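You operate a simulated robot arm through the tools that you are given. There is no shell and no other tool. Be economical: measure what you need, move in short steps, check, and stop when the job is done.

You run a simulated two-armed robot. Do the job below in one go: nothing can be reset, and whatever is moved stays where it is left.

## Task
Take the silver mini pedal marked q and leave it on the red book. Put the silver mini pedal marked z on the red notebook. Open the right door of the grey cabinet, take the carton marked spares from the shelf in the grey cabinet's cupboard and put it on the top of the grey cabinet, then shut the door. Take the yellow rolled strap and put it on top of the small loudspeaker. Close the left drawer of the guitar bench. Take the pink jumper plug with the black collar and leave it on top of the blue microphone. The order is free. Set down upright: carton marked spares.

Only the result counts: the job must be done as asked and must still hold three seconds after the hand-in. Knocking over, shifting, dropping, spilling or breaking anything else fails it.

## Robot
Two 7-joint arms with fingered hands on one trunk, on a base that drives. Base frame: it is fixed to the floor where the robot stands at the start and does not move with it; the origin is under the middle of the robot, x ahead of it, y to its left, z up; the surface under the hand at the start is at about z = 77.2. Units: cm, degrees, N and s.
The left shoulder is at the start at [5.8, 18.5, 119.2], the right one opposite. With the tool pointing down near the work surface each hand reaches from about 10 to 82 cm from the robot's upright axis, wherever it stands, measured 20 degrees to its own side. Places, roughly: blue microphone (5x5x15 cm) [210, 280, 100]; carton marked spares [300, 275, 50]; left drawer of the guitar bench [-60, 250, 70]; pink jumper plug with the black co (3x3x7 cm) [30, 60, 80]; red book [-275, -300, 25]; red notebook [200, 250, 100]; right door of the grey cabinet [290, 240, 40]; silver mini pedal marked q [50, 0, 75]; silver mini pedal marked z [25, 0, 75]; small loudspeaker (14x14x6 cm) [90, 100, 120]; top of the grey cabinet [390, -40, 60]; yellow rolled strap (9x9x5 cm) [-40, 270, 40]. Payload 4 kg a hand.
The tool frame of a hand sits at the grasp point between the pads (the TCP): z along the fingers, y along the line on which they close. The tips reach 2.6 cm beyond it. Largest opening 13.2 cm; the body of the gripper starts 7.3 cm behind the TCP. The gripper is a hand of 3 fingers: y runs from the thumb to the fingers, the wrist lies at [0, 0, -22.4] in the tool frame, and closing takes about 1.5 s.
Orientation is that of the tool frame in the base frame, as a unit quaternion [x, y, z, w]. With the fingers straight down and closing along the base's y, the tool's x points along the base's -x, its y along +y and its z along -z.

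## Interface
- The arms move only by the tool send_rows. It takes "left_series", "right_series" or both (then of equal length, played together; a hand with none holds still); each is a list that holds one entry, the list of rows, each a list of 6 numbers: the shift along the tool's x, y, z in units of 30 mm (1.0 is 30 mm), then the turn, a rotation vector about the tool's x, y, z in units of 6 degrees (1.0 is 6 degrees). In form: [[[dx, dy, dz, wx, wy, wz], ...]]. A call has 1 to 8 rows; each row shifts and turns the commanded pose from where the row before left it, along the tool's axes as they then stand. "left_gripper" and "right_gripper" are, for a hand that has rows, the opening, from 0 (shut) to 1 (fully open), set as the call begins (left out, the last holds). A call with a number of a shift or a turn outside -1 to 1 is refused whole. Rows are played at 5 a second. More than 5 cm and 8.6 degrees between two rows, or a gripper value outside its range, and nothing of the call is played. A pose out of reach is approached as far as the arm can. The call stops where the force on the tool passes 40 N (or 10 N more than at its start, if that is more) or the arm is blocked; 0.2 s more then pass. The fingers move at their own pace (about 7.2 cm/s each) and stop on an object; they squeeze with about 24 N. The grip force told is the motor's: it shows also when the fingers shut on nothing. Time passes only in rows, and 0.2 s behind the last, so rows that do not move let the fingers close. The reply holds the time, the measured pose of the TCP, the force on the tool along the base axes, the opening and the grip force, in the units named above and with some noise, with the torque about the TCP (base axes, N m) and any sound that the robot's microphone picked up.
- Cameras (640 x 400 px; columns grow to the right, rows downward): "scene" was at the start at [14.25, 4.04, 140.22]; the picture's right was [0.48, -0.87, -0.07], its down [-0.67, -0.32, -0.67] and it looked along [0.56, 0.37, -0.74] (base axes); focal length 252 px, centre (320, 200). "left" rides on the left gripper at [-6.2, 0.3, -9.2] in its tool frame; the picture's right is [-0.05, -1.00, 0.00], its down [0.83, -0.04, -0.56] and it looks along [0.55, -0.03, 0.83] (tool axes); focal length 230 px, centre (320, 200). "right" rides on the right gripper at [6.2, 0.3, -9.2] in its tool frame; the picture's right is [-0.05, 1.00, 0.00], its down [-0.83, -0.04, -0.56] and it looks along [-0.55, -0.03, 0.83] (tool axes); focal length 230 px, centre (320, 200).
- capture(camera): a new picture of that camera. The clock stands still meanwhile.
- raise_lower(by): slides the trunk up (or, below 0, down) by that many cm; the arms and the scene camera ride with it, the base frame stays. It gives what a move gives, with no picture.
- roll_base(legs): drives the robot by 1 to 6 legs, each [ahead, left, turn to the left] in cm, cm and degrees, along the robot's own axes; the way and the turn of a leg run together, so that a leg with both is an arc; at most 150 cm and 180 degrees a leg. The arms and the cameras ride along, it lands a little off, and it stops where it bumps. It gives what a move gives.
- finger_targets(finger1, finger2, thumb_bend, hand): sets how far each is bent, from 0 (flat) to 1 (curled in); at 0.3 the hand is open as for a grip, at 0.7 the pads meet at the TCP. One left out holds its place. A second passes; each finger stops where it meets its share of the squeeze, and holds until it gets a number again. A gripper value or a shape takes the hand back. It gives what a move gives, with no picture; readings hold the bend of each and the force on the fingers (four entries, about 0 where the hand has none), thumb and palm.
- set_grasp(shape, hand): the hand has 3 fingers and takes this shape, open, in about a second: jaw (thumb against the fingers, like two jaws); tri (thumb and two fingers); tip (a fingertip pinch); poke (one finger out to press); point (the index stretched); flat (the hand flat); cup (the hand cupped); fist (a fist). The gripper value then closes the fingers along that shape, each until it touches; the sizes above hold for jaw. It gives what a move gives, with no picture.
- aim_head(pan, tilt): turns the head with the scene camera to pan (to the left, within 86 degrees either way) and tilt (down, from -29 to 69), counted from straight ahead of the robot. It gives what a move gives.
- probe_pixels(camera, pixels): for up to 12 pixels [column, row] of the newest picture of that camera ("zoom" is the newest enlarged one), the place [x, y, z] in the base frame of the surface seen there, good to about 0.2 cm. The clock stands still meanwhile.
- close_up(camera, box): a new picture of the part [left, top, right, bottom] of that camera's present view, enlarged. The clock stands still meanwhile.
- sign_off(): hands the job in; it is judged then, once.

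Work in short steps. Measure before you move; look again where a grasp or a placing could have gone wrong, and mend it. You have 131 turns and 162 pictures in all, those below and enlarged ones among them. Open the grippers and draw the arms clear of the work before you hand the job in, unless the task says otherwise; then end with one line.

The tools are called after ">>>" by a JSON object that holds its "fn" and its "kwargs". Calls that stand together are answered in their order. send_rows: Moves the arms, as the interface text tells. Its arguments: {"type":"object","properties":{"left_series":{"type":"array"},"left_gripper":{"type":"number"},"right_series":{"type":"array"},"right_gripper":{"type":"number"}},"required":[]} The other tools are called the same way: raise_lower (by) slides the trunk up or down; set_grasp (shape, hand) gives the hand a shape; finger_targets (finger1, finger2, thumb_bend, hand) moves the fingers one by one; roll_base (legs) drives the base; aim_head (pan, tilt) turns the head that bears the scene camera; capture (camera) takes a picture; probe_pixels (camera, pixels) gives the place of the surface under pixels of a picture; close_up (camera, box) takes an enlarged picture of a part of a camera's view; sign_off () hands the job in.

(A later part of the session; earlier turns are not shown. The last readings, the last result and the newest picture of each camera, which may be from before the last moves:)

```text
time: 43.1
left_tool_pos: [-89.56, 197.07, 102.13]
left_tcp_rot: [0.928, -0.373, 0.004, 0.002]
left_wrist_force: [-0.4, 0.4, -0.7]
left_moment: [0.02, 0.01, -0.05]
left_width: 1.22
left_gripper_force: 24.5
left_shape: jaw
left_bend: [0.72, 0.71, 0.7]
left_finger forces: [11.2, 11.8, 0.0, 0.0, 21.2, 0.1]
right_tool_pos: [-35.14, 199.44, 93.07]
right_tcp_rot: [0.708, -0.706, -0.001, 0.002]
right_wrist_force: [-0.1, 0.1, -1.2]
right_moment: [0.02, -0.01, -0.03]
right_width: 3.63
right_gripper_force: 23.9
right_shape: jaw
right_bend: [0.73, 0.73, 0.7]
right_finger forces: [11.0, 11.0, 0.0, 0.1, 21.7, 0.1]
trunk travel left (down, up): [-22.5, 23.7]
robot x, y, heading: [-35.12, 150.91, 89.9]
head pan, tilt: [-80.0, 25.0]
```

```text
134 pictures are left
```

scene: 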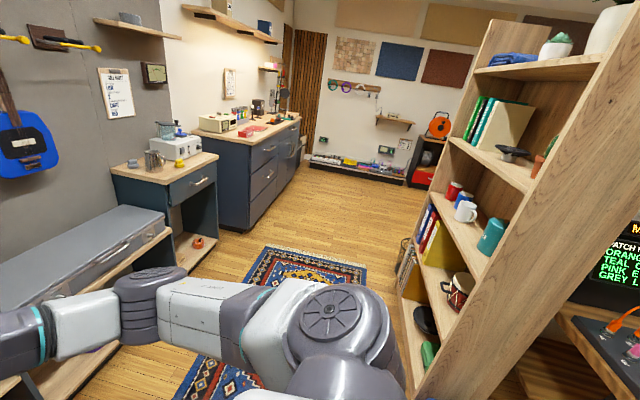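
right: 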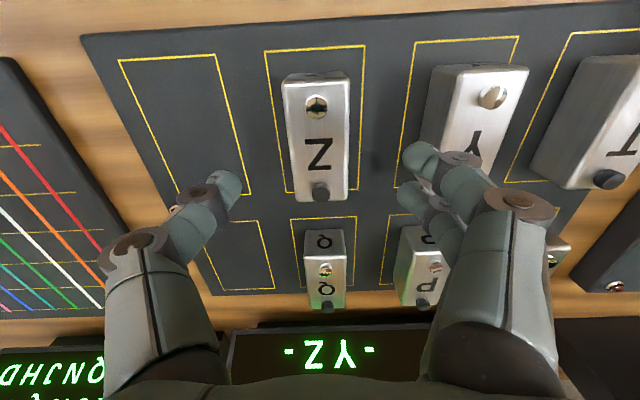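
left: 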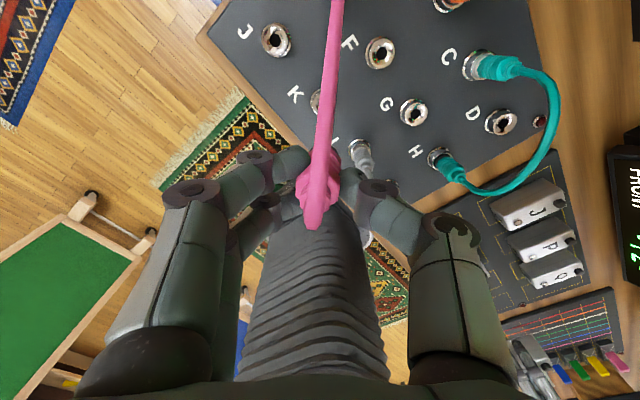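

Path is open. I slide right along the aisle to x≈200, in front of the cabinet with the microphones.

>>> {"fn": "roll_base", "kwargs": {"legs": [[0, -150, 0], [0, -85, 0]]}}

>>> {"fn": "aim_head", "kwargs": {"pan": -10, "tilt": 30}}

>>> {"fn": "capture", "kwargs": {"camera": "scene"}}

>>> {"fn": "aim_head", "kwargs": {"pan": -65, "tilt": 30}}

>>> {"fn": "capture", "kwargs": {"camera": "scene"}}

```text
time: 54.6
left_tool_pos: [145.08, 196.79, 102.14]
left_tcp_rot: [0.925, -0.379, 0.003, 0.001]
left_wrist_force: [0.6, -0.1, -1.1]
left_moment: [0.01, -0.03, -0.03]
left_width: 1.19
left_gripper_force: 23.7
left_shape: jaw
left_bend: [0.72, 0.71, 0.7]
left_finger forces: [11.1, 11.7, 0.0, 0.0, 21.2, 0.0]
right_tool_pos: [199.66, 198.43, 92.99]
right_tcp_rot: [-0.704, 0.71, 0.002, -0.002]
right_wrist_force: [0.7, -0.1, -1.9]
right_moment: [0.03, 0.0, 0.04]
right_width: 3.61
right_gripper_force: 23.9
right_shape: jaw
right_bend: [0.73, 0.73, 0.7]
right_finger forces: [10.9, 10.9, 0.0, 0.1, 21.7, 0.1]
trunk travel left (down, up): [-22.5, 23.7]
robot x, y, heading: [198.95, 150.27, 89.1]
head pan, tilt: [-80.0, 25.0]
```

```text
time: 56.0
left_tool_pos: [144.99, 196.63, 102.13]
left_tcp_rot: [0.925, -0.379, 0.003, 0.001]
left_wrist_force: [0.6, 0.2, -0.1]
left_moment: [0.03, -0.01, 0.01]
left_width: 1.21
left_gripper_force: 23.5
left_shape: jaw
left_bend: [0.72, 0.71, 0.7]
left_finger forces: [11.2, 11.9, 0.1, 0.1, 21.2, 0.1]
right_tool_pos: [199.61, 198.46, 93.0]
right_tcp_rot: [-0.704, 0.71, 0.001, -0.002]
right_wrist_force: [-0.8, 0.5, -1.5]
right_moment: [-0.01, -0.03, -0.03]
right_width: 3.62
right_gripper_force: 24.3
right_shape: jaw
right_bend: [0.73, 0.73, 0.7]
right_finger forces: [10.8, 10.9, 0.0, 0.0, 21.8, 0.1]
trunk travel left (down, up): [-22.5, 23.7]
robot x, y, heading: [199.33, 149.92, 89.3]
head pan, tilt: [-10.0, 30.0]
```

```text
133 pictures are left
```

scene: 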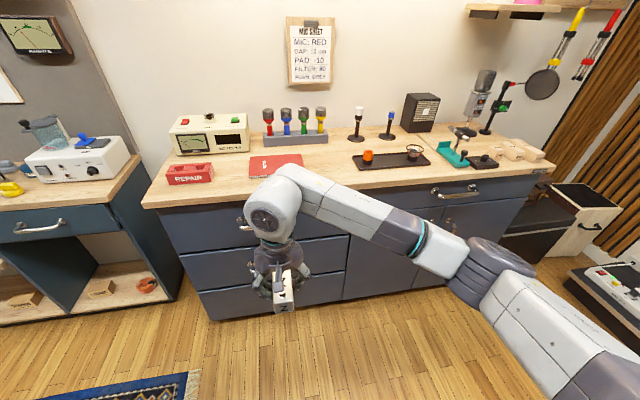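

```text
time: 57.2
left_tool_pos: [145.0, 196.72, 102.02]
left_tcp_rot: [0.925, -0.379, 0.003, 0.001]
left_wrist_force: [-0.5, -0.5, -0.1]
left_moment: [-0.04, 0.0, 0.0]
left_width: 1.19
left_gripper_force: 24.1
left_shape: jaw
left_bend: [0.72, 0.71, 0.7]
left_finger forces: [11.2, 11.8, 0.0, 0.0, 21.1, 0.1]
right_tool_pos: [199.58, 198.41, 93.05]
right_tcp_rot: [-0.704, 0.71, 0.001, -0.002]
right_wrist_force: [0.5, -0.4, -2.1]
right_moment: [-0.02, 0.0, 0.0]
right_width: 3.63
right_gripper_force: 23.9
right_shape: jaw
right_bend: [0.73, 0.73, 0.7]
right_finger forces: [10.9, 10.9, 0.0, 0.0, 21.8, 0.1]
trunk travel left (down, up): [-22.5, 23.7]
robot x, y, heading: [198.92, 150.11, 89.3]
head pan, tilt: [-65.0, 30.0]
```

```text
132 pictures are left
```

scene: 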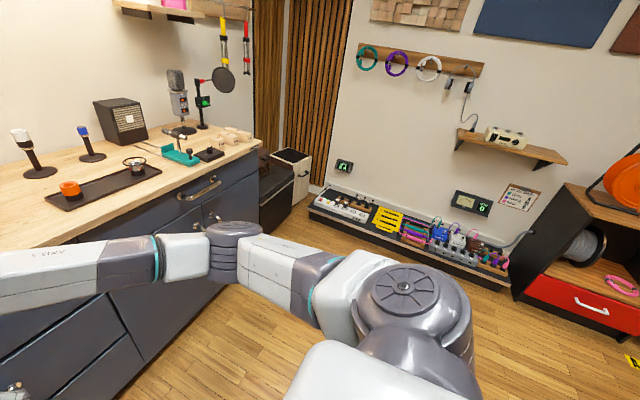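

I see the mic rack at (295,125) and the red notebook at (275,163). Close-ups of them, plus positions.

>>> {"fn": "aim_head", "kwargs": {"pan": -5, "tilt": 30}}

>>> {"fn": "close_up", "kwargs": {"camera": "scene", "box": [240, 90, 400, 190]}}

```text
time: 58.5
left_tool_pos: [145.06, 196.8, 102.1]
left_tcp_rot: [0.926, -0.378, 0.003, 0.002]
left_wrist_force: [1.0, 0.5, -0.1]
left_moment: [0.02, 0.01, 0.02]
left_width: 1.22
left_gripper_force: 24.0
left_shape: jaw
left_bend: [0.72, 0.71, 0.7]
left_finger forces: [11.1, 11.8, 0.0, 0.0, 21.2, 0.0]
right_tool_pos: [199.67, 198.46, 93.01]
right_tcp_rot: [-0.704, 0.71, 0.002, -0.002]
right_wrist_force: [0.3, -0.2, -1.9]
right_moment: [-0.02, 0.04, 0.01]
right_width: 3.61
right_gripper_force: 24.3
right_shape: jaw
right_bend: [0.73, 0.73, 0.7]
right_finger forces: [11.0, 10.9, 0.0, 0.0, 21.8, 0.1]
trunk travel left (down, up): [-22.5, 23.7]
robot x, y, heading: [199.28, 150.3, 89.4]
head pan, tilt: [-5.0, 30.0]
```

```text
4.00 times, centred on (320, 140) of scene
```

zoom: 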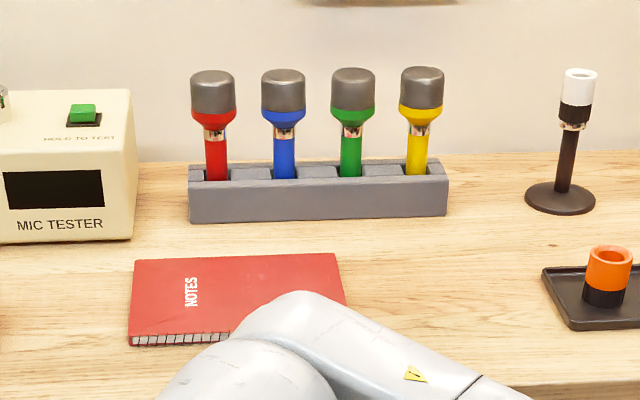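

The blue mic has a flat grey top, ~4.5 cm wide. I check how the plug is held in the left hand.

>>> {"fn": "close_up", "kwargs": {"camera": "left", "box": [220, 110, 420, 250]}}

>>> {"fn": "probe_pixels", "kwargs": {"camera": "scene", "pixels": [[311, 109], [307, 112], [315, 112], [276, 157], [322, 154], [275, 174], [330, 168], [276, 145], [400, 165], [295, 160], [311, 135], [380, 175]]}}

>>> {"fn": "probe_pixels", "kwargs": {"camera": "zoom", "pixels": [[320, 200]]}}

```text
2.86 times, centred on (320, 180) of left
```

zoom: 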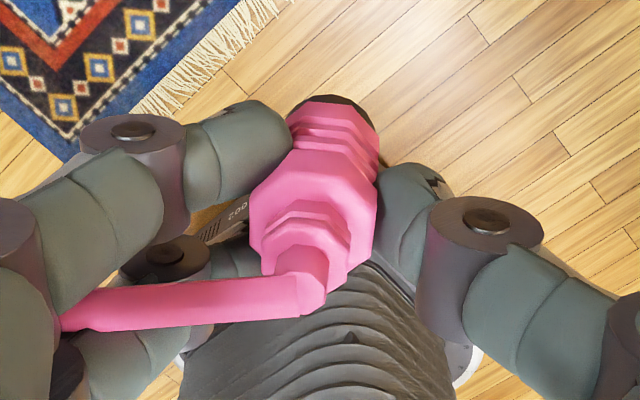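

```text
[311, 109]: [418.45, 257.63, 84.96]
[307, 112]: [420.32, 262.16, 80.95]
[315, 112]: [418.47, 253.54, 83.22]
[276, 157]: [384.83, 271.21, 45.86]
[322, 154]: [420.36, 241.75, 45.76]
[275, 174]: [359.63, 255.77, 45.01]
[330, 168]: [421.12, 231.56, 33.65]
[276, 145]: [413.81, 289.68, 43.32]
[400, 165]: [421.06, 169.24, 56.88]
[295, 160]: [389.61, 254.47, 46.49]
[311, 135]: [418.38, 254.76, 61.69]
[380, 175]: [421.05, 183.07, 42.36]
```

```text
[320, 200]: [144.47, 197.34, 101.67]
```

I raise the trunk so the hands clear the desk top and take a fresh picture for measuring.

>>> {"fn": "raise_lower", "kwargs": {"by": 18}}

>>> {"fn": "aim_head", "kwargs": {"pan": 0, "tilt": 42}}

>>> {"fn": "capture", "kwargs": {"camera": "scene"}}

```text
time: 60.5
left_tool_pos: [145.12, 196.72, 120.1]
left_tcp_rot: [0.925, -0.379, 0.002, 0.002]
left_wrist_force: [0.6, 0.3, -0.5]
left_moment: [0.02, 0.03, -0.01]
left_width: 1.22
left_gripper_force: 23.9
left_shape: jaw
left_bend: [0.72, 0.71, 0.7]
left_finger forces: [11.3, 11.9, 0.0, 0.0, 21.1, 0.1]
right_tool_pos: [199.74, 198.47, 111.0]
right_tcp_rot: [-0.704, 0.71, 0.002, -0.003]
right_wrist_force: [0.8, 0.4, -1.6]
right_moment: [-0.01, 0.01, 0.0]
right_width: 3.64
right_gripper_force: 24.0
right_shape: jaw
right_bend: [0.73, 0.73, 0.7]
right_finger forces: [11.0, 11.0, 0.1, 0.1, 21.8, 0.1]
trunk travel left (down, up): [-40.5, 5.7]
robot x, y, heading: [199.08, 150.1, 89.5]
head pan, tilt: [-5.0, 30.0]
```

```text
time: 61.3
left_tool_pos: [145.09, 196.86, 120.15]
left_tcp_rot: [0.926, -0.378, 0.003, 0.001]
left_wrist_force: [-0.5, 0.8, 0.5]
left_moment: [0.02, 0.0, 0.0]
left_width: 1.22
left_gripper_force: 23.7
left_shape: jaw
left_bend: [0.72, 0.71, 0.7]
left_finger forces: [11.3, 11.9, 0.1, 0.0, 21.1, 0.0]
right_tool_pos: [199.68, 198.55, 111.01]
right_tcp_rot: [-0.704, 0.71, 0.001, -0.002]
right_wrist_force: [0.3, -0.2, -2.7]
right_moment: [-0.01, -0.01, 0.0]
right_width: 3.62
right_gripper_force: 24.2
right_shape: jaw
right_bend: [0.73, 0.73, 0.7]
right_finger forces: [10.9, 10.9, 0.0, 0.0, 21.8, 0.1]
trunk travel left (down, up): [-40.5, 5.7]
robot x, y, heading: [199.13, 149.84, 89.4]
head pan, tilt: [0.0, 42.0]
```

```text
129 pictures are left
```

scene: 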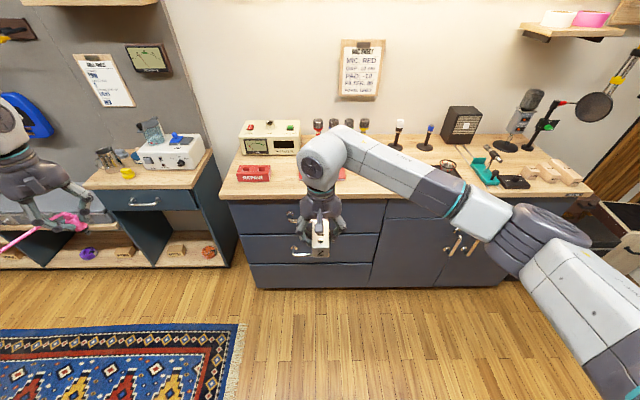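

I drive 25 cm closer and look with the right hand camera at the notebook.

>>> {"fn": "roll_base", "kwargs": {"legs": [[25, 0, 0.6]]}}

>>> {"fn": "capture", "kwargs": {"camera": "scene"}}

>>> {"fn": "probe_pixels", "kwargs": {"camera": "scene", "pixels": [[320, 200]]}}

```text
time: 63.1
left_tool_pos: [144.62, 220.64, 120.22]
left_tcp_rot: [0.928, -0.373, 0.003, 0.002]
left_wrist_force: [-0.2, 0.4, -0.8]
left_moment: [-0.02, 0.0, 0.02]
left_width: 1.21
left_gripper_force: 24.2
left_shape: jaw
left_bend: [0.72, 0.71, 0.7]
left_finger forces: [11.3, 11.9, 0.0, 0.0, 21.1, 0.0]
right_tool_pos: [199.21, 222.98, 111.08]
right_tcp_rot: [0.708, -0.706, -0.002, 0.001]
right_wrist_force: [0.4, -0.3, -1.7]
right_moment: [0.01, 0.01, 0.01]
right_width: 3.58
right_gripper_force: 23.8
right_shape: jaw
right_bend: [0.73, 0.73, 0.7]
right_finger forces: [10.9, 11.0, 0.0, 0.1, 21.7, 0.0]
trunk travel left (down, up): [-40.5, 5.7]
robot x, y, heading: [199.26, 174.95, 90.1]
head pan, tilt: [0.0, 42.0]
```

```text
128 pictures are left
```

scene: 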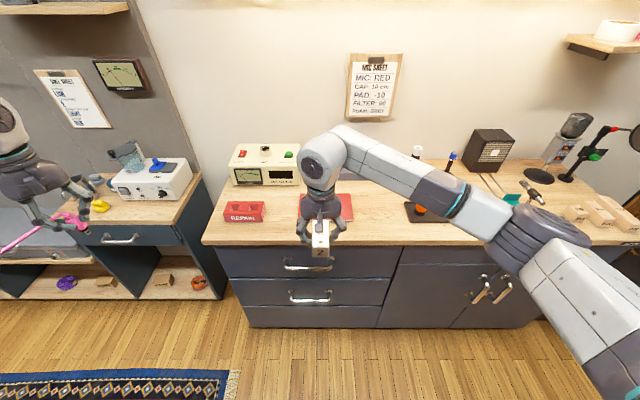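

```text
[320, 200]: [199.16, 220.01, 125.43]
```

Probe the visible notebook edges and desk.

>>> {"fn": "probe_pixels", "kwargs": {"camera": "scene", "pixels": [[346, 196], [350, 206], [352, 219], [300, 196], [300, 215], [345, 222], [380, 200], [330, 240], [360, 190], [245, 225]]}}

>>> {"fn": "capture", "kwargs": {"camera": "right"}}

```text
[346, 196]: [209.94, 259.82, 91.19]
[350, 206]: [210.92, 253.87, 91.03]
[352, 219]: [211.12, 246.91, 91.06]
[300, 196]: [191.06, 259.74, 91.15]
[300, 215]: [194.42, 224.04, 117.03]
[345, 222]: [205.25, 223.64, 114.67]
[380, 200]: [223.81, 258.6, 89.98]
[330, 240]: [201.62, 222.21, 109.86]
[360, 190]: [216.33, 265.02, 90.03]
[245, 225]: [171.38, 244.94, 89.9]
```

```text
127 pictures are left
```

right: 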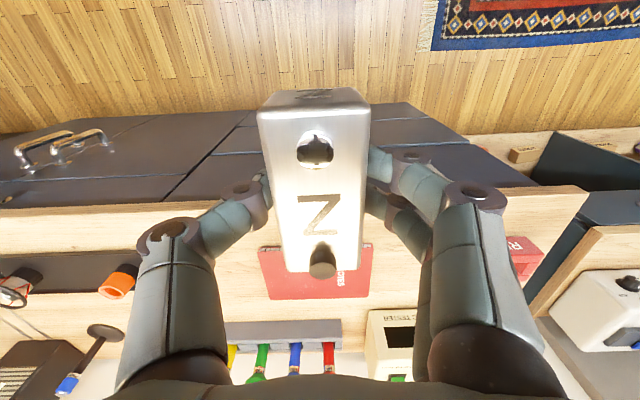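

Desk z=90, notebook top 91.1 spanning x 191–211, y≈246–261. I drive 15 cm closer, then move the pedal over (201, 253).

>>> {"fn": "roll_base", "kwargs": {"legs": [[15, 0, 0]]}}

>>> {"fn": "send_rows", "kwargs": {"right_series": [[[-0.8, -0.1, 0, 0, 0, 0], [-0.8, -0.1, 0, 0, 0, 0], [-0.8, -0.1, 0, 0, 0, 0], [-0.8, -0.1, 0, 0, 0, 0], [-0.8, -0.1, 0, 0, 0, 0], [-0.9, -0.1, 0.5, 0, 0, 0], [0, 0, 1, 0, 0, 0], [0, 0, 1, 0, 0, 0]]]}}

>>> {"fn": "capture", "kwargs": {"camera": "right"}}

>>> {"fn": "capture", "kwargs": {"camera": "scene"}}

```text
time: 64.4
left_tool_pos: [144.75, 235.62, 120.15]
left_tcp_rot: [0.928, -0.373, 0.002, 0.0]
left_wrist_force: [-0.3, 0.2, 0.1]
left_moment: [0.03, 0.01, 0.0]
left_width: 1.19
left_gripper_force: 23.8
left_shape: jaw
left_bend: [0.72, 0.71, 0.7]
left_finger forces: [11.2, 11.9, 0.0, 0.0, 21.1, 0.0]
right_tool_pos: [199.23, 238.0, 111.11]
right_tcp_rot: [0.708, -0.706, -0.002, 0.002]
right_wrist_force: [-0.2, -0.8, -1.5]
right_moment: [0.02, 0.01, 0.01]
right_width: 3.61
right_gripper_force: 24.0
right_shape: jaw
right_bend: [0.73, 0.73, 0.7]
right_finger forces: [10.8, 11.0, 0.0, 0.1, 21.8, 0.0]
trunk travel left (down, up): [-40.5, 5.7]
robot x, y, heading: [199.1, 189.53, 90.0]
head pan, tilt: [0.0, 42.0]
```

```text
time: 66.2
left_tool_pos: [144.82, 235.84, 120.13]
left_tcp_rot: [0.928, -0.372, 0.003, 0.002]
left_wrist_force: [0.6, 0.8, -0.6]
left_moment: [0.02, -0.03, 0.01]
left_width: 1.18
left_gripper_force: 23.8
left_shape: jaw
left_bend: [0.72, 0.71, 0.7]
left_finger forces: [11.5, 11.9, 0.1, 0.1, 21.2, 0.0]
right_tool_pos: [201.02, 252.85, 103.45]
right_tcp_rot: [0.708, -0.706, -0.001, 0.002]
right_wrist_force: [0.2, 1.0, -0.2]
right_moment: [0.0, 0.02, 0.01]
right_width: 3.61
right_gripper_force: 23.8
right_shape: jaw
right_bend: [0.73, 0.73, 0.7]
right_finger forces: [10.8, 10.9, 0.1, 0.0, 21.8, 0.0]
trunk travel left (down, up): [-40.5, 5.7]
robot x, y, heading: [199.13, 189.81, 89.8]
head pan, tilt: [0.0, 42.0]
```

```text
126 pictures are left
```

right: 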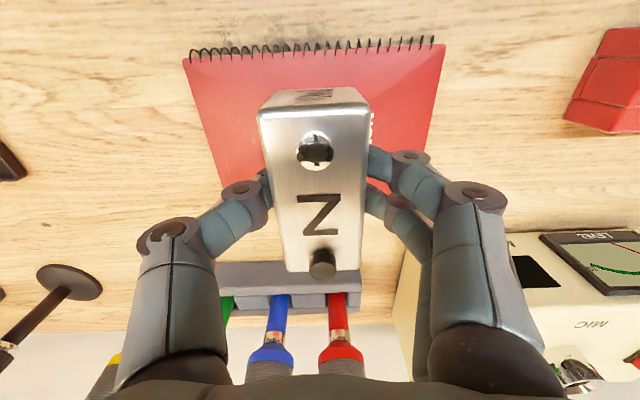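

```text
125 pictures are left
```

scene: 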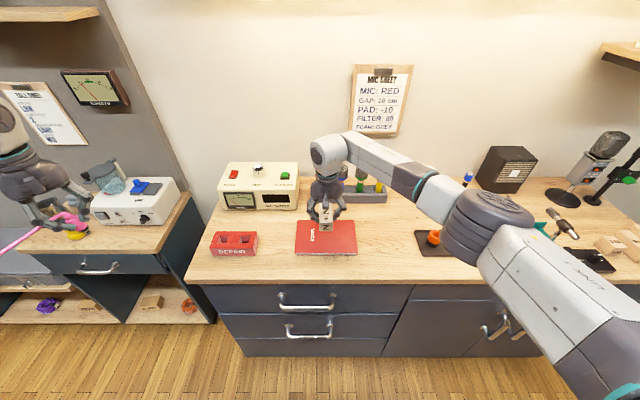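

The pedal is over the notebook. Lower 9 cm to just above touching and release.

>>> {"fn": "send_rows", "kwargs": {"right_series": [[[0, 0, 0.9, 0, 0, 0], [0, 0, 0.9, 0, 0, 0], [0, 0, 0.7, 0, 0, 0], [0, 0, 0.3, 0, 0, 0], [0, 0, 0.15, 0, 0, 0], [0, 0, 0, 0, 0, 0]]]}}

>>> {"fn": "send_rows", "kwargs": {"right_series": [[[0, 0, 0, 0, 0, 0], [0, 0, 0, 0, 0, 0], [0, 0, 0, 0, 0, 0], [0, 0, -0.3, 0, 0, 0], [0, 0, -0.9, 0, 0, 0], [0, 0, -0.9, 0, 0, 0], [0, 0, -0.9, 0, 0, 0], [0, 0, -0.9, 0, 0, 0]]], "right_gripper": 0.7}}

>>> {"fn": "capture", "kwargs": {"camera": "right"}}

```text
time: 67.6
left_tool_pos: [144.68, 235.77, 120.15]
left_tcp_rot: [0.928, -0.373, 0.003, 0.001]
left_wrist_force: [0.6, -0.6, 0.1]
left_moment: [0.02, 0.0, 0.02]
left_width: 1.2
left_gripper_force: 23.4
left_shape: jaw
left_bend: [0.72, 0.71, 0.7]
left_finger forces: [11.5, 11.9, 0.0, 0.0, 21.0, 0.0]
right_tool_pos: [200.96, 252.67, 94.54]
right_tcp_rot: [0.709, -0.706, -0.002, 0.003]
right_wrist_force: [0.3, -0.9, -1.8]
right_moment: [-0.03, 0.0, 0.0]
right_width: 3.62
right_gripper_force: 23.7
right_shape: jaw
right_bend: [0.73, 0.73, 0.7]
right_finger forces: [10.8, 10.8, 0.0, 0.0, 21.7, 0.0]
trunk travel left (down, up): [-40.5, 5.7]
robot x, y, heading: [199.14, 189.74, 89.8]
head pan, tilt: [0.0, 42.0]
```

```text
time: 69.4
left_tool_pos: [144.74, 235.72, 120.06]
left_tcp_rot: [0.928, -0.373, 0.003, 0.002]
left_wrist_force: [-0.1, -0.8, 0.6]
left_moment: [-0.01, 0.03, -0.01]
left_width: 1.21
left_gripper_force: 23.9
left_shape: jaw
left_bend: [0.72, 0.71, 0.7]
left_finger forces: [11.4, 11.9, 0.1, 0.0, 21.1, 0.1]
right_tool_pos: [200.96, 252.7, 106.55]
right_tcp_rot: [0.708, -0.706, -0.002, 0.002]
right_wrist_force: [-0.2, 0.4, -0.9]
right_moment: [0.0, -0.01, -0.05]
right_width: 9.19
right_gripper_force: 0.1
right_shape: jaw
right_bend: [0.68, 0.68, 0.64]
right_finger forces: [0.1, 0.0, 0.0, 0.0, 0.0, 0.0]
trunk travel left (down, up): [-40.5, 5.7]
robot x, y, heading: [198.78, 189.7, 89.8]
head pan, tilt: [0.0, 42.0]
```

```text
124 pictures are left
```

right: 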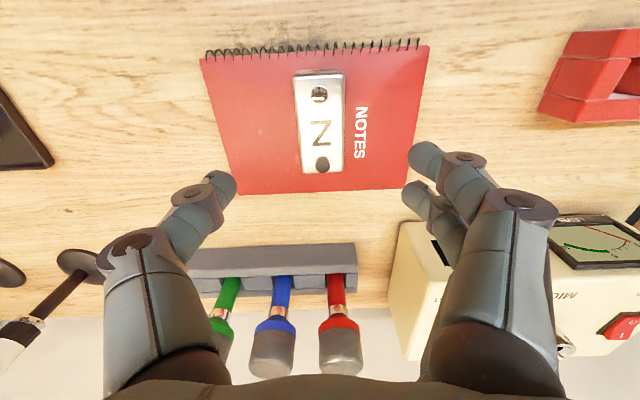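

Pedal Z sits well on the notebook. I draw the right hand aside, square the left hand, then slide the base 20 cm right and look at the mic rack.

>>> {"fn": "send_rows", "kwargs": {"right_series": [[[0.6, -1, -0.2, 0, 0, 0], [0.6, -1, -0.2, 0, 0, 0], [0.6, -1, -0.2, 0, 0, 0], [0.6, -1, -0.2, 0, 0, 0], [0.6, -1, -0.2, 0, 0, 0], [0.6, -1, -0.2, 0, 0, 0], [0.6, -1, -0.2, 0, 0, 0], [0.6, -1, -0.2, 0, 0, 0]]], "left_series": [[[0, 0, 0, 0, 0, 1], [0, 0, 0, 0, 0, 1], [0, 0, 0, 0, 0, 1], [0, 0, 0, 0, 0, 1], [0, 0, 0, 0, 0, 1], [0, 0, 0, 0, 0, 1], [0, 0, 0, 0, 0, 1], [0, 0, 0, 0, 0, 0.3]]]}}

>>> {"fn": "roll_base", "kwargs": {"legs": [[0, -20, 0]]}}

>>> {"fn": "capture", "kwargs": {"camera": "scene"}}

```text
time: 71.2
left_tool_pos: [144.8, 235.67, 120.31]
left_tcp_rot: [0.722, -0.692, 0.003, 0.001]
left_wrist_force: [-0.2, -0.4, -0.3]
left_moment: [0.03, 0.02, 0.01]
left_width: 1.17
left_gripper_force: 23.6
left_shape: jaw
left_bend: [0.72, 0.71, 0.7]
left_finger forces: [11.4, 12.0, 0.1, 0.0, 21.1, 0.0]
right_tool_pos: [225.2, 238.3, 111.1]
right_tcp_rot: [0.709, -0.706, -0.002, 0.002]
right_wrist_force: [0.6, 0.1, 0.1]
right_moment: [0.03, 0.03, 0.02]
right_width: 9.21
right_gripper_force: 0.2
right_shape: jaw
right_bend: [0.68, 0.68, 0.64]
right_finger forces: [0.1, 0.0, 0.0, 0.0, 0.0, 0.0]
trunk travel left (down, up): [-40.5, 5.7]
robot x, y, heading: [199.3, 189.9, 90.1]
head pan, tilt: [0.0, 42.0]
```

```text
time: 72.8
left_tool_pos: [164.51, 235.9, 119.84]
left_tcp_rot: [0.721, -0.692, 0.004, -0.001]
left_wrist_force: [-0.8, -0.4, 0.5]
left_moment: [-0.02, 0.01, 0.0]
left_width: 1.2
left_gripper_force: 24.0
left_shape: jaw
left_bend: [0.72, 0.71, 0.7]
left_finger forces: [11.4, 12.0, 0.1, 0.0, 21.0, 0.0]
right_tool_pos: [244.74, 238.37, 111.1]
right_tcp_rot: [0.708, -0.706, -0.001, 0.001]
right_wrist_force: [0.8, -0.3, -0.1]
right_moment: [0.0, -0.03, 0.02]
right_width: 9.21
right_gripper_force: 0.1
right_shape: jaw
right_bend: [0.68, 0.68, 0.64]
right_finger forces: [0.0, 0.0, 0.0, 0.0, 0.1, 0.0]
trunk travel left (down, up): [-40.5, 5.7]
robot x, y, heading: [219.2, 189.75, 90.1]
head pan, tilt: [0.0, 42.0]
```

```text
123 pictures are left
```

scene: 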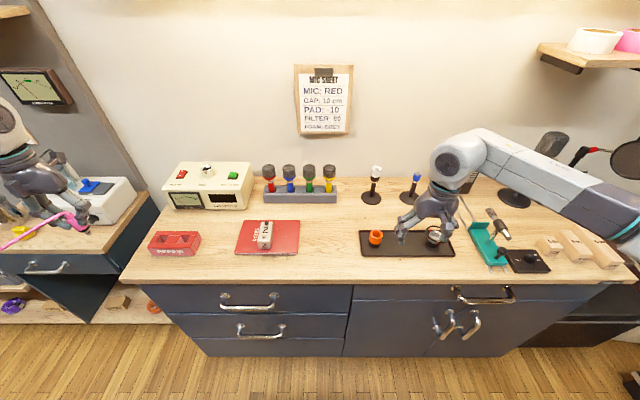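

>>> {"fn": "probe_pixels", "kwargs": {"camera": "scene", "pixels": [[289, 167], [288, 172], [285, 169], [293, 169], [330, 235], [320, 265], [360, 250], [300, 252], [270, 188], [340, 200]]}}

>>> {"fn": "close_up", "kwargs": {"camera": "scene", "box": [250, 150, 350, 210]}}

>>> {"fn": "probe_pixels", "kwargs": {"camera": "zoom", "pixels": [[250, 95], [250, 105], [250, 115], [235, 105], [265, 105], [225, 110], [278, 110], [250, 125], [250, 180]]}}

```text
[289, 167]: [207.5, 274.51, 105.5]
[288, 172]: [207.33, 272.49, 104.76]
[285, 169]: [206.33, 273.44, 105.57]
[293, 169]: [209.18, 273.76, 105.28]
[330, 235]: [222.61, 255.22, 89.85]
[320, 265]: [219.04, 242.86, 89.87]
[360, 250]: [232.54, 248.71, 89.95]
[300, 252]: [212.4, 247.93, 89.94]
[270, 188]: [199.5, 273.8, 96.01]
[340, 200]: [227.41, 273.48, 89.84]
```

```text
6.40 times, centred on (300, 180) of scene
```

zoom: 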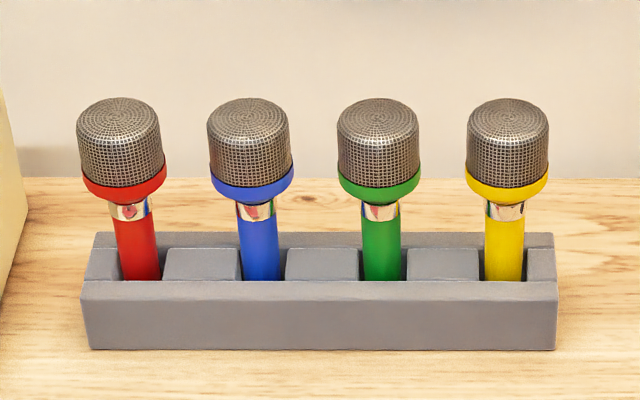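

```text
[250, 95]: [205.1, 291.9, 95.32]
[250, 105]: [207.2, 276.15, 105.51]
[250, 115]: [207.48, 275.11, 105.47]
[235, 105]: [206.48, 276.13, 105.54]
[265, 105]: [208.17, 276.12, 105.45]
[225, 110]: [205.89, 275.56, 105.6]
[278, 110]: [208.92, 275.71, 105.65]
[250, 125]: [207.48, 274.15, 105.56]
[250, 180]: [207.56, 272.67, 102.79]
```

Mic top is flat at z=105.5, centre (207.5, 274.8). I carry the plug over the free desk spot (≈219, 249) to lay it down for a regrasp.

>>> {"fn": "send_rows", "kwargs": {"left_series": [[[-0.3, -1, 0, 0, 0, 0], [-0.3, -1, 0, 0, 0, 0], [-0.3, -1, 0, 0, 0, 0], [-0.3, -1, 0, 0, 0, 0], [-0.3, -1, 0, 0, 0, 0], [-0.3, -1, 0, 0, 0, 0], [-0.3, -1, 0, 0, 0, 0], [-0.3, -1, 0, 0, 0, 0]]]}}

>>> {"fn": "send_rows", "kwargs": {"left_series": [[[-0.3, -1, 0, 0, 0, 0], [-0.3, -1, 0, 0, 0, 0], [-0.3, -1, 0, 0, 0, 0], [-0.3, -1, 0, 0, 0, 0], [-0.3, -1, 0, 0, 0, 0], [-0.3, -1, 0, 0, 0, 0], [-0.3, -1, 0, 0, 0, 0], [-0.3, -1, 0, 0, 0, 0]]]}}

>>> {"fn": "send_rows", "kwargs": {"left_series": [[[0, -1, 0, 0, 0, 0], [0, -1, 0, 0, -1, 0], [0, 0, 0, 0, -1, 0], [0, 0, 0, 0, -1, 0], [0, 0, 0, 0, -1, 0], [0, 0, 0, 0, -1, 0], [0, 0, 0, 0, -1, 0], [0, 0, 0, 0, -1, 0]]]}}

>>> {"fn": "capture", "kwargs": {"camera": "scene"}}

```text
time: 74.6
left_tool_pos: [188.54, 244.02, 120.22]
left_tcp_rot: [0.722, -0.692, 0.003, 0.001]
left_wrist_force: [0.3, 0.3, -0.7]
left_moment: [-0.01, -0.03, 0.0]
left_width: 1.19
left_gripper_force: 23.6
left_shape: jaw
left_bend: [0.72, 0.71, 0.7]
left_finger forces: [11.6, 12.5, 0.0, 0.0, 21.0, 0.0]
right_tool_pos: [245.16, 238.46, 111.0]
right_tcp_rot: [0.708, -0.706, -0.002, 0.002]
right_wrist_force: [0.3, 0.0, -1.2]
right_moment: [0.01, 0.0, -0.02]
right_width: 9.21
right_gripper_force: 0.1
right_shape: jaw
right_bend: [0.68, 0.68, 0.64]
right_finger forces: [0.0, 0.1, 0.0, 0.0, 0.1, 0.1]
trunk travel left (down, up): [-40.5, 5.7]
robot x, y, heading: [219.15, 189.97, 89.9]
head pan, tilt: [0.0, 42.0]
```

```text
time: 76.4
left_tool_pos: [204.24, 244.74, 121.66]
left_tcp_rot: [0.721, -0.693, 0.003, -0.001]
left_wrist_force: [-0.4, -0.3, -0.4]
left_moment: [0.02, -0.03, -0.04]
left_width: 1.23
left_gripper_force: 24.1
left_shape: jaw
left_bend: [0.72, 0.71, 0.7]
left_finger forces: [11.9, 12.6, 0.1, 0.1, 20.9, 0.0]
left hand out of reach, approached as far as the arm can: row 5, 6, 7, 8
right_tool_pos: [245.17, 238.33, 111.11]
right_tcp_rot: [0.707, -0.707, -0.002, 0.002]
right_wrist_force: [-0.1, 0.5, 0.3]
right_moment: [0.0, 0.03, -0.01]
right_width: 9.17
right_gripper_force: 0.0
right_shape: jaw
right_bend: [0.68, 0.68, 0.64]
right_finger forces: [0.1, 0.0, 0.0, 0.0, 0.1, 0.0]
trunk travel left (down, up): [-40.5, 5.7]
robot x, y, heading: [219.01, 189.99, 90.3]
head pan, tilt: [0.0, 42.0]
```

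```text
time: 78.2
left_tool_pos: [207.72, 242.98, 121.98]
left_tcp_rot: [0.675, -0.646, -0.256, -0.249]
left_wrist_force: [-0.3, 0.2, -0.9]
left_moment: [0.0, -0.01, 0.0]
left_width: 1.2
left_gripper_force: 24.0
left_shape: jaw
left_bend: [0.72, 0.71, 0.7]
left_finger forces: [12.6, 13.7, 0.0, 0.0, 20.9, 0.0]
left hand out of reach, approached as far as the arm can: row 1, 2
right_tool_pos: [245.19, 238.32, 110.95]
right_tcp_rot: [0.708, -0.707, -0.002, 0.002]
right_wrist_force: [-0.4, 0.4, 1.0]
right_moment: [0.01, 0.0, 0.0]
right_width: 9.2
right_gripper_force: 0.0
right_shape: jaw
right_bend: [0.68, 0.68, 0.64]
right_finger forces: [0.0, 0.1, 0.0, 0.0, 0.0, 0.0]
trunk travel left (down, up): [-40.5, 5.7]
robot x, y, heading: [219.02, 190.1, 89.8]
head pan, tilt: [0.0, 42.0]
```

```text
121 pictures are left
```

scene: 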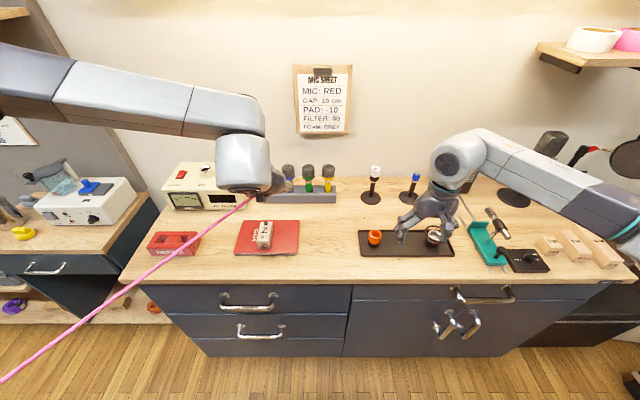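

The left arm can't cross that far; I slide the base 12 cm right so the plug gets over the free spot.

>>> {"fn": "roll_base", "kwargs": {"legs": [[0, -12, 0]]}}

>>> {"fn": "send_rows", "kwargs": {"left_series": [[[0, 0, 0, 0, 0, 0]]]}}

>>> {"fn": "capture", "kwargs": {"camera": "scene"}}

>>> {"fn": "capture", "kwargs": {"camera": "left"}}

```text
time: 79.5
left_tool_pos: [219.43, 242.86, 122.0]
left_tcp_rot: [0.676, -0.646, -0.255, -0.248]
left_wrist_force: [0.2, -0.2, -1.2]
left_moment: [0.03, -0.02, 0.0]
left_width: 1.2
left_gripper_force: 23.4
left_shape: jaw
left_bend: [0.72, 0.71, 0.7]
left_finger forces: [12.7, 13.7, 0.0, 0.1, 20.9, 0.0]
right_tool_pos: [256.92, 238.33, 111.16]
right_tcp_rot: [0.708, -0.706, 0.0, 0.002]
right_wrist_force: [0.3, 0.6, -0.5]
right_moment: [-0.01, -0.01, -0.02]
right_width: 9.19
right_gripper_force: 0.0
right_shape: jaw
right_bend: [0.68, 0.68, 0.64]
right_finger forces: [0.1, 0.0, 0.1, 0.1, 0.0, 0.1]
trunk travel left (down, up): [-40.5, 5.7]
robot x, y, heading: [231.29, 189.94, 89.8]
head pan, tilt: [0.0, 42.0]
```

```text
time: 79.9
left_tool_pos: [219.36, 242.85, 121.97]
left_tcp_rot: [0.675, -0.647, -0.255, -0.248]
left_wrist_force: [0.2, 0.4, -1.0]
left_moment: [-0.02, 0.02, -0.01]
left_width: 1.16
left_gripper_force: 24.1
left_shape: jaw
left_bend: [0.72, 0.71, 0.7]
left_finger forces: [12.7, 13.8, 0.0, 0.0, 20.9, 0.0]
right_tool_pos: [256.91, 238.43, 111.21]
right_tcp_rot: [0.709, -0.706, -0.001, 0.001]
right_wrist_force: [-0.7, -0.4, 0.3]
right_moment: [-0.03, -0.02, 0.0]
right_width: 9.18
right_gripper_force: 0.0
right_shape: jaw
right_bend: [0.68, 0.68, 0.64]
right_finger forces: [0.0, 0.1, 0.0, 0.1, 0.0, 0.0]
trunk travel left (down, up): [-40.5, 5.7]
robot x, y, heading: [231.33, 190.19, 89.9]
head pan, tilt: [0.0, 42.0]
```

```text
120 pictures are left
```

scene: 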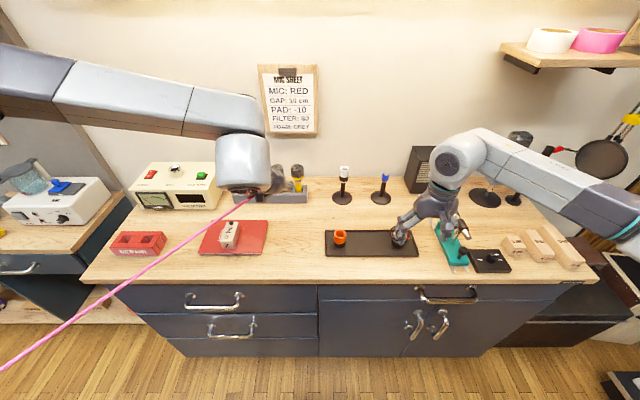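

```text
119 pictures are left
```

left: 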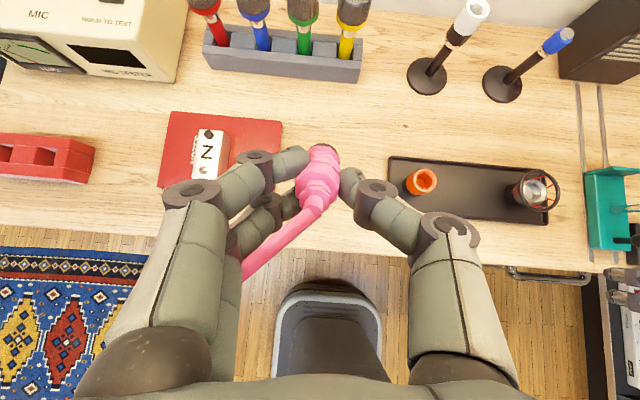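

Clear desk below. I lower the tilted plug toward the desk at about (219, 249).

>>> {"fn": "send_rows", "kwargs": {"left_series": [[[0.424, 0, 0.9, 0, 0, 0], [0.424, 0, 0.9, 0, 0, 0], [0.424, 0, 0.9, 0, 0, 0], [0.424, 0, 0.9, 0, 0, 0], [0.424, 0, 0.9, 0, 0, 0], [0.424, 0, 0.9, 0, 0, 0], [0.424, 0, 0.9, 0, 0, 0]]]}}

>>> {"fn": "close_up", "kwargs": {"camera": "scene", "box": [200, 180, 360, 290]}}

>>> {"fn": "capture", "kwargs": {"camera": "right"}}

```text
time: 81.5
left_tool_pos: [213.71, 246.38, 106.36]
left_tcp_rot: [0.675, -0.646, -0.255, -0.248]
left_wrist_force: [0.0, 0.4, 0.1]
left_moment: [0.01, 0.04, 0.01]
left_width: 1.19
left_gripper_force: 24.2
left_shape: jaw
left_bend: [0.72, 0.71, 0.7]
left_finger forces: [13.0, 14.0, 0.0, 0.0, 20.9, 0.1]
left hand out of reach, approached as far as the arm can: row 4, 5, 6, 7
right_tool_pos: [256.95, 238.33, 110.94]
right_tcp_rot: [0.708, -0.706, -0.002, 0.002]
right_wrist_force: [-0.3, 0.5, 0.2]
right_moment: [-0.01, -0.03, -0.01]
right_width: 9.18
right_gripper_force: 0.0
right_shape: jaw
right_bend: [0.68, 0.68, 0.64]
right_finger forces: [0.0, 0.0, 0.0, 0.1, 0.1, 0.0]
trunk travel left (down, up): [-40.5, 5.7]
robot x, y, heading: [231.25, 189.59, 89.7]
head pan, tilt: [0.0, 42.0]
```

```text
3.64 times, centred on (280, 235) of scene
```

zoom: 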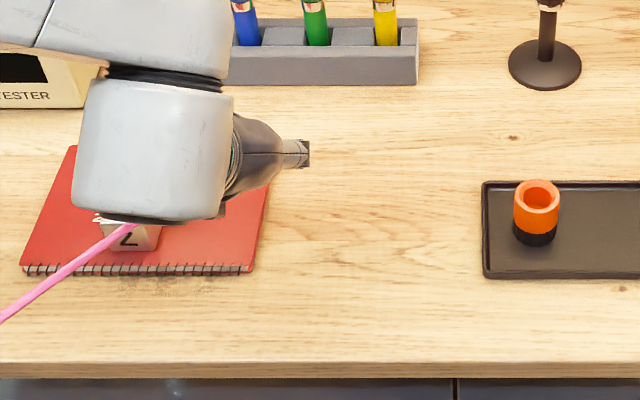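

```text
117 pictures are left
```

right: 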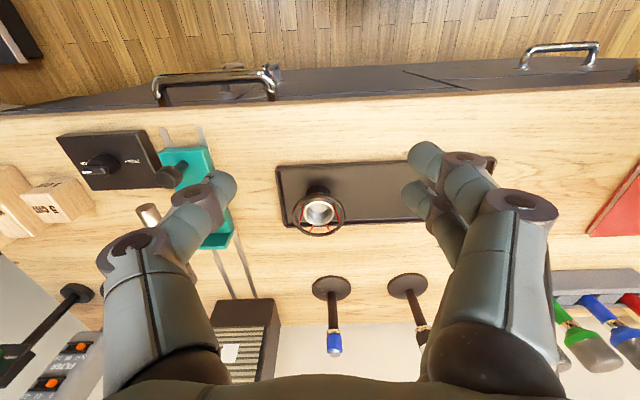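

The left wrist is near its limit in this pose; I move the base back 15 and right 12 cm for a freer posture.

>>> {"fn": "roll_base", "kwargs": {"legs": [[-15, -14, 0]]}}

>>> {"fn": "send_rows", "kwargs": {"left_series": [[[-0.5, 0, 0.45, 0, 0, 0], [-0.5, 0, 0.45, 0, 0, 0], [-0.5, 0, 0.45, 0, 0, 0], [-0.5, 0, 0.45, 0, 0, 0], [-0.7, 0, 0.6, 0, 0, 0], [-0.7, 0, 0.6, 0, 0, 0], [-0.6, 0, 0.55, 0, 0, 0]]]}}

>>> {"fn": "capture", "kwargs": {"camera": "left"}}

```text
time: 83.1
left_tool_pos: [227.61, 231.47, 106.24]
left_tcp_rot: [0.675, -0.646, -0.255, -0.248]
left_wrist_force: [0.2, 0.1, -0.7]
left_moment: [-0.01, -0.02, -0.04]
left_width: 1.18
left_gripper_force: 24.4
left_shape: jaw
left_bend: [0.72, 0.71, 0.7]
left_finger forces: [12.9, 13.9, 0.0, 0.1, 20.8, 0.0]
right_tool_pos: [270.91, 223.52, 111.06]
right_tcp_rot: [0.708, -0.707, -0.001, 0.002]
right_wrist_force: [0.1, 0.6, 0.7]
right_moment: [-0.01, 0.02, 0.02]
right_width: 9.21
right_gripper_force: 0.0
right_shape: jaw
right_bend: [0.68, 0.68, 0.64]
right_finger forces: [0.1, 0.0, 0.1, 0.0, 0.1, 0.0]
trunk travel left (down, up): [-40.5, 5.7]
robot x, y, heading: [244.99, 174.86, 89.8]
head pan, tilt: [0.0, 42.0]
```

```text
time: 84.7
left_tool_pos: [222.49, 243.37, 110.73]
left_tcp_rot: [0.675, -0.646, -0.255, -0.248]
left_wrist_force: [0.1, 0.2, 0.2]
left_moment: [-0.02, -0.01, 0.0]
left_width: 1.18
left_gripper_force: 24.1
left_shape: jaw
left_bend: [0.72, 0.71, 0.7]
left_finger forces: [13.3, 14.2, 0.1, 0.1, 20.9, 0.0]
left hand out of reach, approached as far as the arm can: row 1, 2, 3, 4, 5, 6, 7
right_tool_pos: [270.85, 223.26, 111.04]
right_tcp_rot: [0.708, -0.706, -0.002, 0.003]
right_wrist_force: [0.1, 1.5, -0.3]
right_moment: [-0.04, -0.01, 0.01]
right_width: 9.19
right_gripper_force: 0.1
right_shape: jaw
right_bend: [0.68, 0.68, 0.64]
right_finger forces: [0.0, 0.0, 0.0, 0.1, 0.1, 0.0]
trunk travel left (down, up): [-40.5, 5.7]
robot x, y, heading: [245.23, 174.86, 89.6]
head pan, tilt: [0.0, 42.0]
```

```text
116 pictures are left
```

left: 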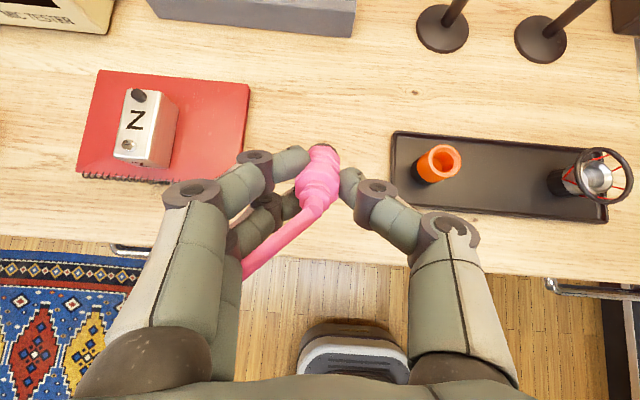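

I realise the commanded pose ran ahead of the measured one while out of reach. I shift the command back to a reachable place: left 24 cm and back 8.

>>> {"fn": "send_rows", "kwargs": {"left_series": [[[0.25, 1, -0.22, 0, 0, 0], [0.25, 1, -0.22, 0, 0, 0], [0.25, 1, -0.22, 0, 0, 0], [0.25, 1, -0.22, 0, 0, 0], [0.25, 1, -0.22, 0, 0, 0], [0.25, 1, -0.22, 0, 0, 0], [0.25, 1, -0.22, 0, 0, 0], [0.25, 1, -0.22, 0, 0, 0]]]}}

>>> {"fn": "capture", "kwargs": {"camera": "left"}}

```text
time: 86.5
left_tool_pos: [198.82, 234.31, 110.66]
left_tcp_rot: [0.675, -0.645, -0.256, -0.249]
left_wrist_force: [-0.5, -0.4, -1.1]
left_moment: [-0.03, -0.01, 0.01]
left_width: 1.15
left_gripper_force: 23.7
left_shape: jaw
left_bend: [0.72, 0.71, 0.7]
left_finger forces: [13.4, 14.4, 0.0, 0.0, 21.1, 0.0]
right_tool_pos: [270.89, 223.33, 111.06]
right_tcp_rot: [0.708, -0.706, -0.001, 0.001]
right_wrist_force: [-0.6, 0.9, 0.0]
right_moment: [0.03, -0.03, 0.01]
right_width: 9.2
right_gripper_force: 0.1
right_shape: jaw
right_bend: [0.68, 0.68, 0.64]
right_finger forces: [0.1, 0.0, 0.0, 0.1, 0.0, 0.1]
trunk travel left (down, up): [-40.5, 5.7]
robot x, y, heading: [245.04, 174.77, 89.9]
head pan, tilt: [0.0, 42.0]
```

```text
115 pictures are left
```

left: 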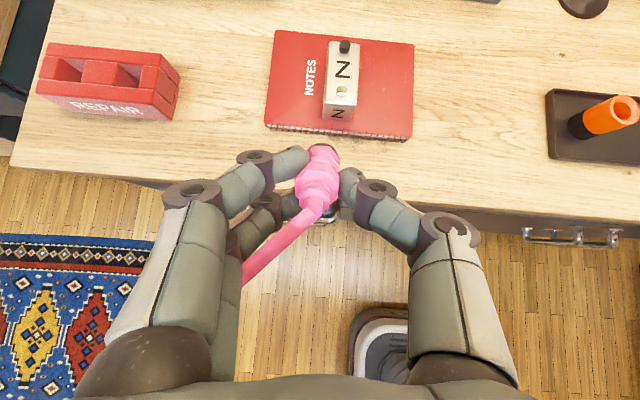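

The limit was real for crossing toward the centre; at 46 cm left it's fine. I slide the base 22 cm right to bring the plug to x≈221.

>>> {"fn": "roll_base", "kwargs": {"legs": [[0, -22, 0]]}}

>>> {"fn": "send_rows", "kwargs": {"left_series": [[[-0.62, 0, 0.56, 0, 0, 0], [-0.62, 0, 0.56, 0, 0, 0], [-0.62, 0, 0.56, 0, 0, 0], [-0.62, 0, 0.56, 0, 0, 0], [-0.62, 0, 0.56, 0, 0, 0], [-0.62, 0, 0.56, 0, 0, 0]]]}}

>>> {"fn": "capture", "kwargs": {"camera": "left"}}

```text
time: 88.2
left_tool_pos: [220.72, 234.17, 110.51]
left_tcp_rot: [0.676, -0.646, -0.254, -0.248]
left_wrist_force: [-0.5, -0.1, -0.5]
left_moment: [0.0, 0.0, 0.02]
left_width: 1.17
left_gripper_force: 24.1
left_shape: jaw
left_bend: [0.72, 0.71, 0.7]
left_finger forces: [13.5, 14.4, 0.0, 0.1, 21.0, 0.0]
right_tool_pos: [292.72, 223.22, 111.16]
right_tcp_rot: [0.709, -0.705, -0.001, 0.001]
right_wrist_force: [0.6, 1.2, -0.6]
right_moment: [0.0, -0.01, -0.05]
right_width: 9.23
right_gripper_force: 0.1
right_shape: jaw
right_bend: [0.68, 0.68, 0.64]
right_finger forces: [0.0, 0.0, 0.1, 0.0, 0.0, 0.0]
trunk travel left (down, up): [-40.5, 5.7]
robot x, y, heading: [267.19, 174.75, 90.3]
head pan, tilt: [0.0, 42.0]
```

```text
time: 89.6
left_tool_pos: [220.28, 249.3, 110.53]
left_tcp_rot: [0.674, -0.647, -0.256, -0.247]
left_wrist_force: [0.5, 0.8, -0.2]
left_moment: [0.0, 0.0, 0.0]
left_width: 1.15
left_gripper_force: 24.5
left_shape: jaw
left_bend: [0.72, 0.71, 0.7]
left_finger forces: [13.4, 14.4, 0.0, 0.1, 21.0, 0.0]
right_tool_pos: [293.08, 223.3, 110.93]
right_tcp_rot: [0.709, -0.705, -0.002, 0.003]
right_wrist_force: [0.2, -0.2, 0.0]
right_moment: [-0.02, 0.03, -0.02]
right_width: 9.2
right_gripper_force: 0.1
right_shape: jaw
right_bend: [0.68, 0.68, 0.64]
right_finger forces: [0.0, 0.0, 0.1, 0.0, 0.0, 0.0]
trunk travel left (down, up): [-40.5, 5.7]
robot x, y, heading: [267.23, 174.71, 90.1]
head pan, tilt: [0.0, 42.0]
```

```text
114 pictures are left
```

left: 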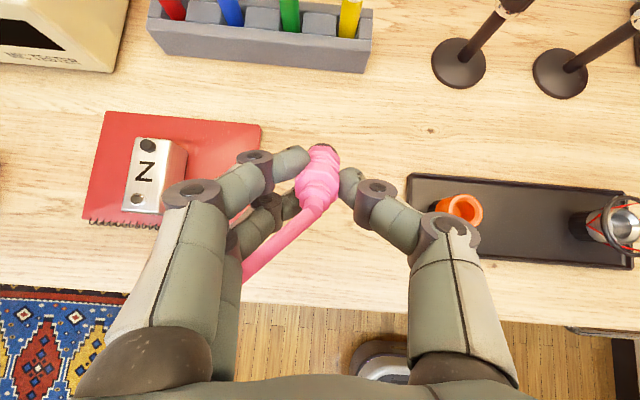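

I lower to z≈97, shifting 2 cm left away from the tray, then look.

>>> {"fn": "send_rows", "kwargs": {"left_series": [[[0.58, 0.15, 0.644, 0, 0, 0], [0.58, 0.15, 0.644, 0, 0, 0], [0.58, 0.15, 0.644, 0, 0, 0], [0.58, 0.15, 0.644, 0, 0, 0], [0.58, 0, 0.644, 0, 0, 0], [0, 0, 0, 0, 0, 0]]]}}

>>> {"fn": "aim_head", "kwargs": {"pan": 30, "tilt": 35}}

>>> {"fn": "close_up", "kwargs": {"camera": "scene", "box": [220, 120, 420, 280]}}

>>> {"fn": "capture", "kwargs": {"camera": "left"}}

```text
time: 91.0
left_tool_pos: [219.12, 246.15, 105.54]
left_tcp_rot: [0.676, -0.646, -0.255, -0.245]
left_wrist_force: [-0.3, -0.7, -0.2]
left_moment: [0.01, 0.0, -0.01]
left_width: 1.19
left_gripper_force: 24.4
left_shape: jaw
left_bend: [0.72, 0.71, 0.7]
left_finger forces: [13.0, 13.6, 0.1, 0.0, 21.0, 0.1]
left hand out of reach, approached as far as the arm can: row 2, 3, 4, 5
right_tool_pos: [292.98, 223.38, 111.11]
right_tcp_rot: [0.709, -0.705, -0.002, 0.001]
right_wrist_force: [0.3, -0.5, -0.6]
right_moment: [-0.03, 0.0, 0.01]
right_width: 9.22
right_gripper_force: 0.1
right_shape: jaw
right_bend: [0.68, 0.68, 0.64]
right_finger forces: [0.0, 0.0, 0.0, 0.1, 0.0, 0.0]
trunk travel left (down, up): [-40.5, 5.7]
robot x, y, heading: [267.04, 174.74, 89.9]
head pan, tilt: [0.0, 42.0]
```

```text
time: 92.0
left_tool_pos: [219.04, 246.09, 105.55]
left_tcp_rot: [0.676, -0.646, -0.255, -0.247]
left_wrist_force: [0.1, 0.4, 0.4]
left_moment: [-0.05, 0.01, -0.01]
left_width: 1.14
left_gripper_force: 24.4
left_shape: jaw
left_bend: [0.72, 0.71, 0.7]
left_finger forces: [13.0, 13.5, 0.1, 0.1, 20.9, 0.0]
right_tool_pos: [292.9, 223.31, 111.04]
right_tcp_rot: [0.709, -0.705, -0.002, 0.002]
right_wrist_force: [0.3, -0.1, 0.0]
right_moment: [0.01, 0.02, -0.02]
right_width: 9.22
right_gripper_force: 0.1
right_shape: jaw
right_bend: [0.68, 0.68, 0.64]
right_finger forces: [0.0, 0.1, 0.0, 0.1, 0.0, 0.0]
trunk travel left (down, up): [-40.5, 5.7]
robot x, y, heading: [267.28, 175.13, 89.8]
head pan, tilt: [30.0, 35.0]
```

```text
2.50 times, centred on (320, 200) of scene
```

zoom: 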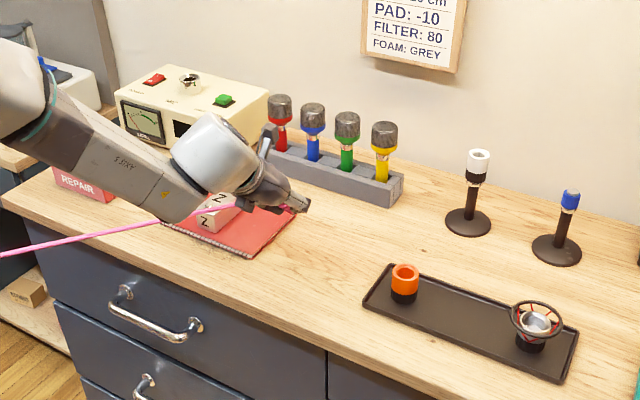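

```text
112 pictures are left
```

left: 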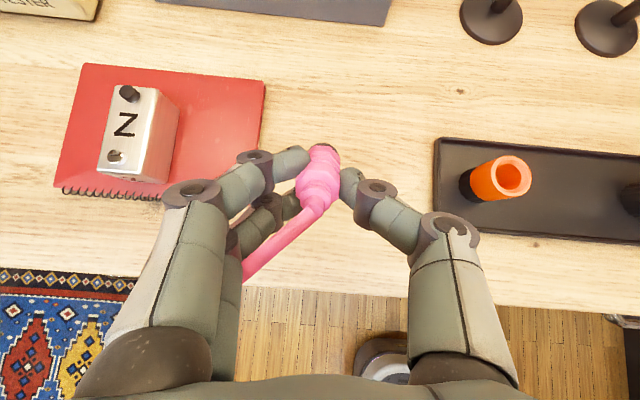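

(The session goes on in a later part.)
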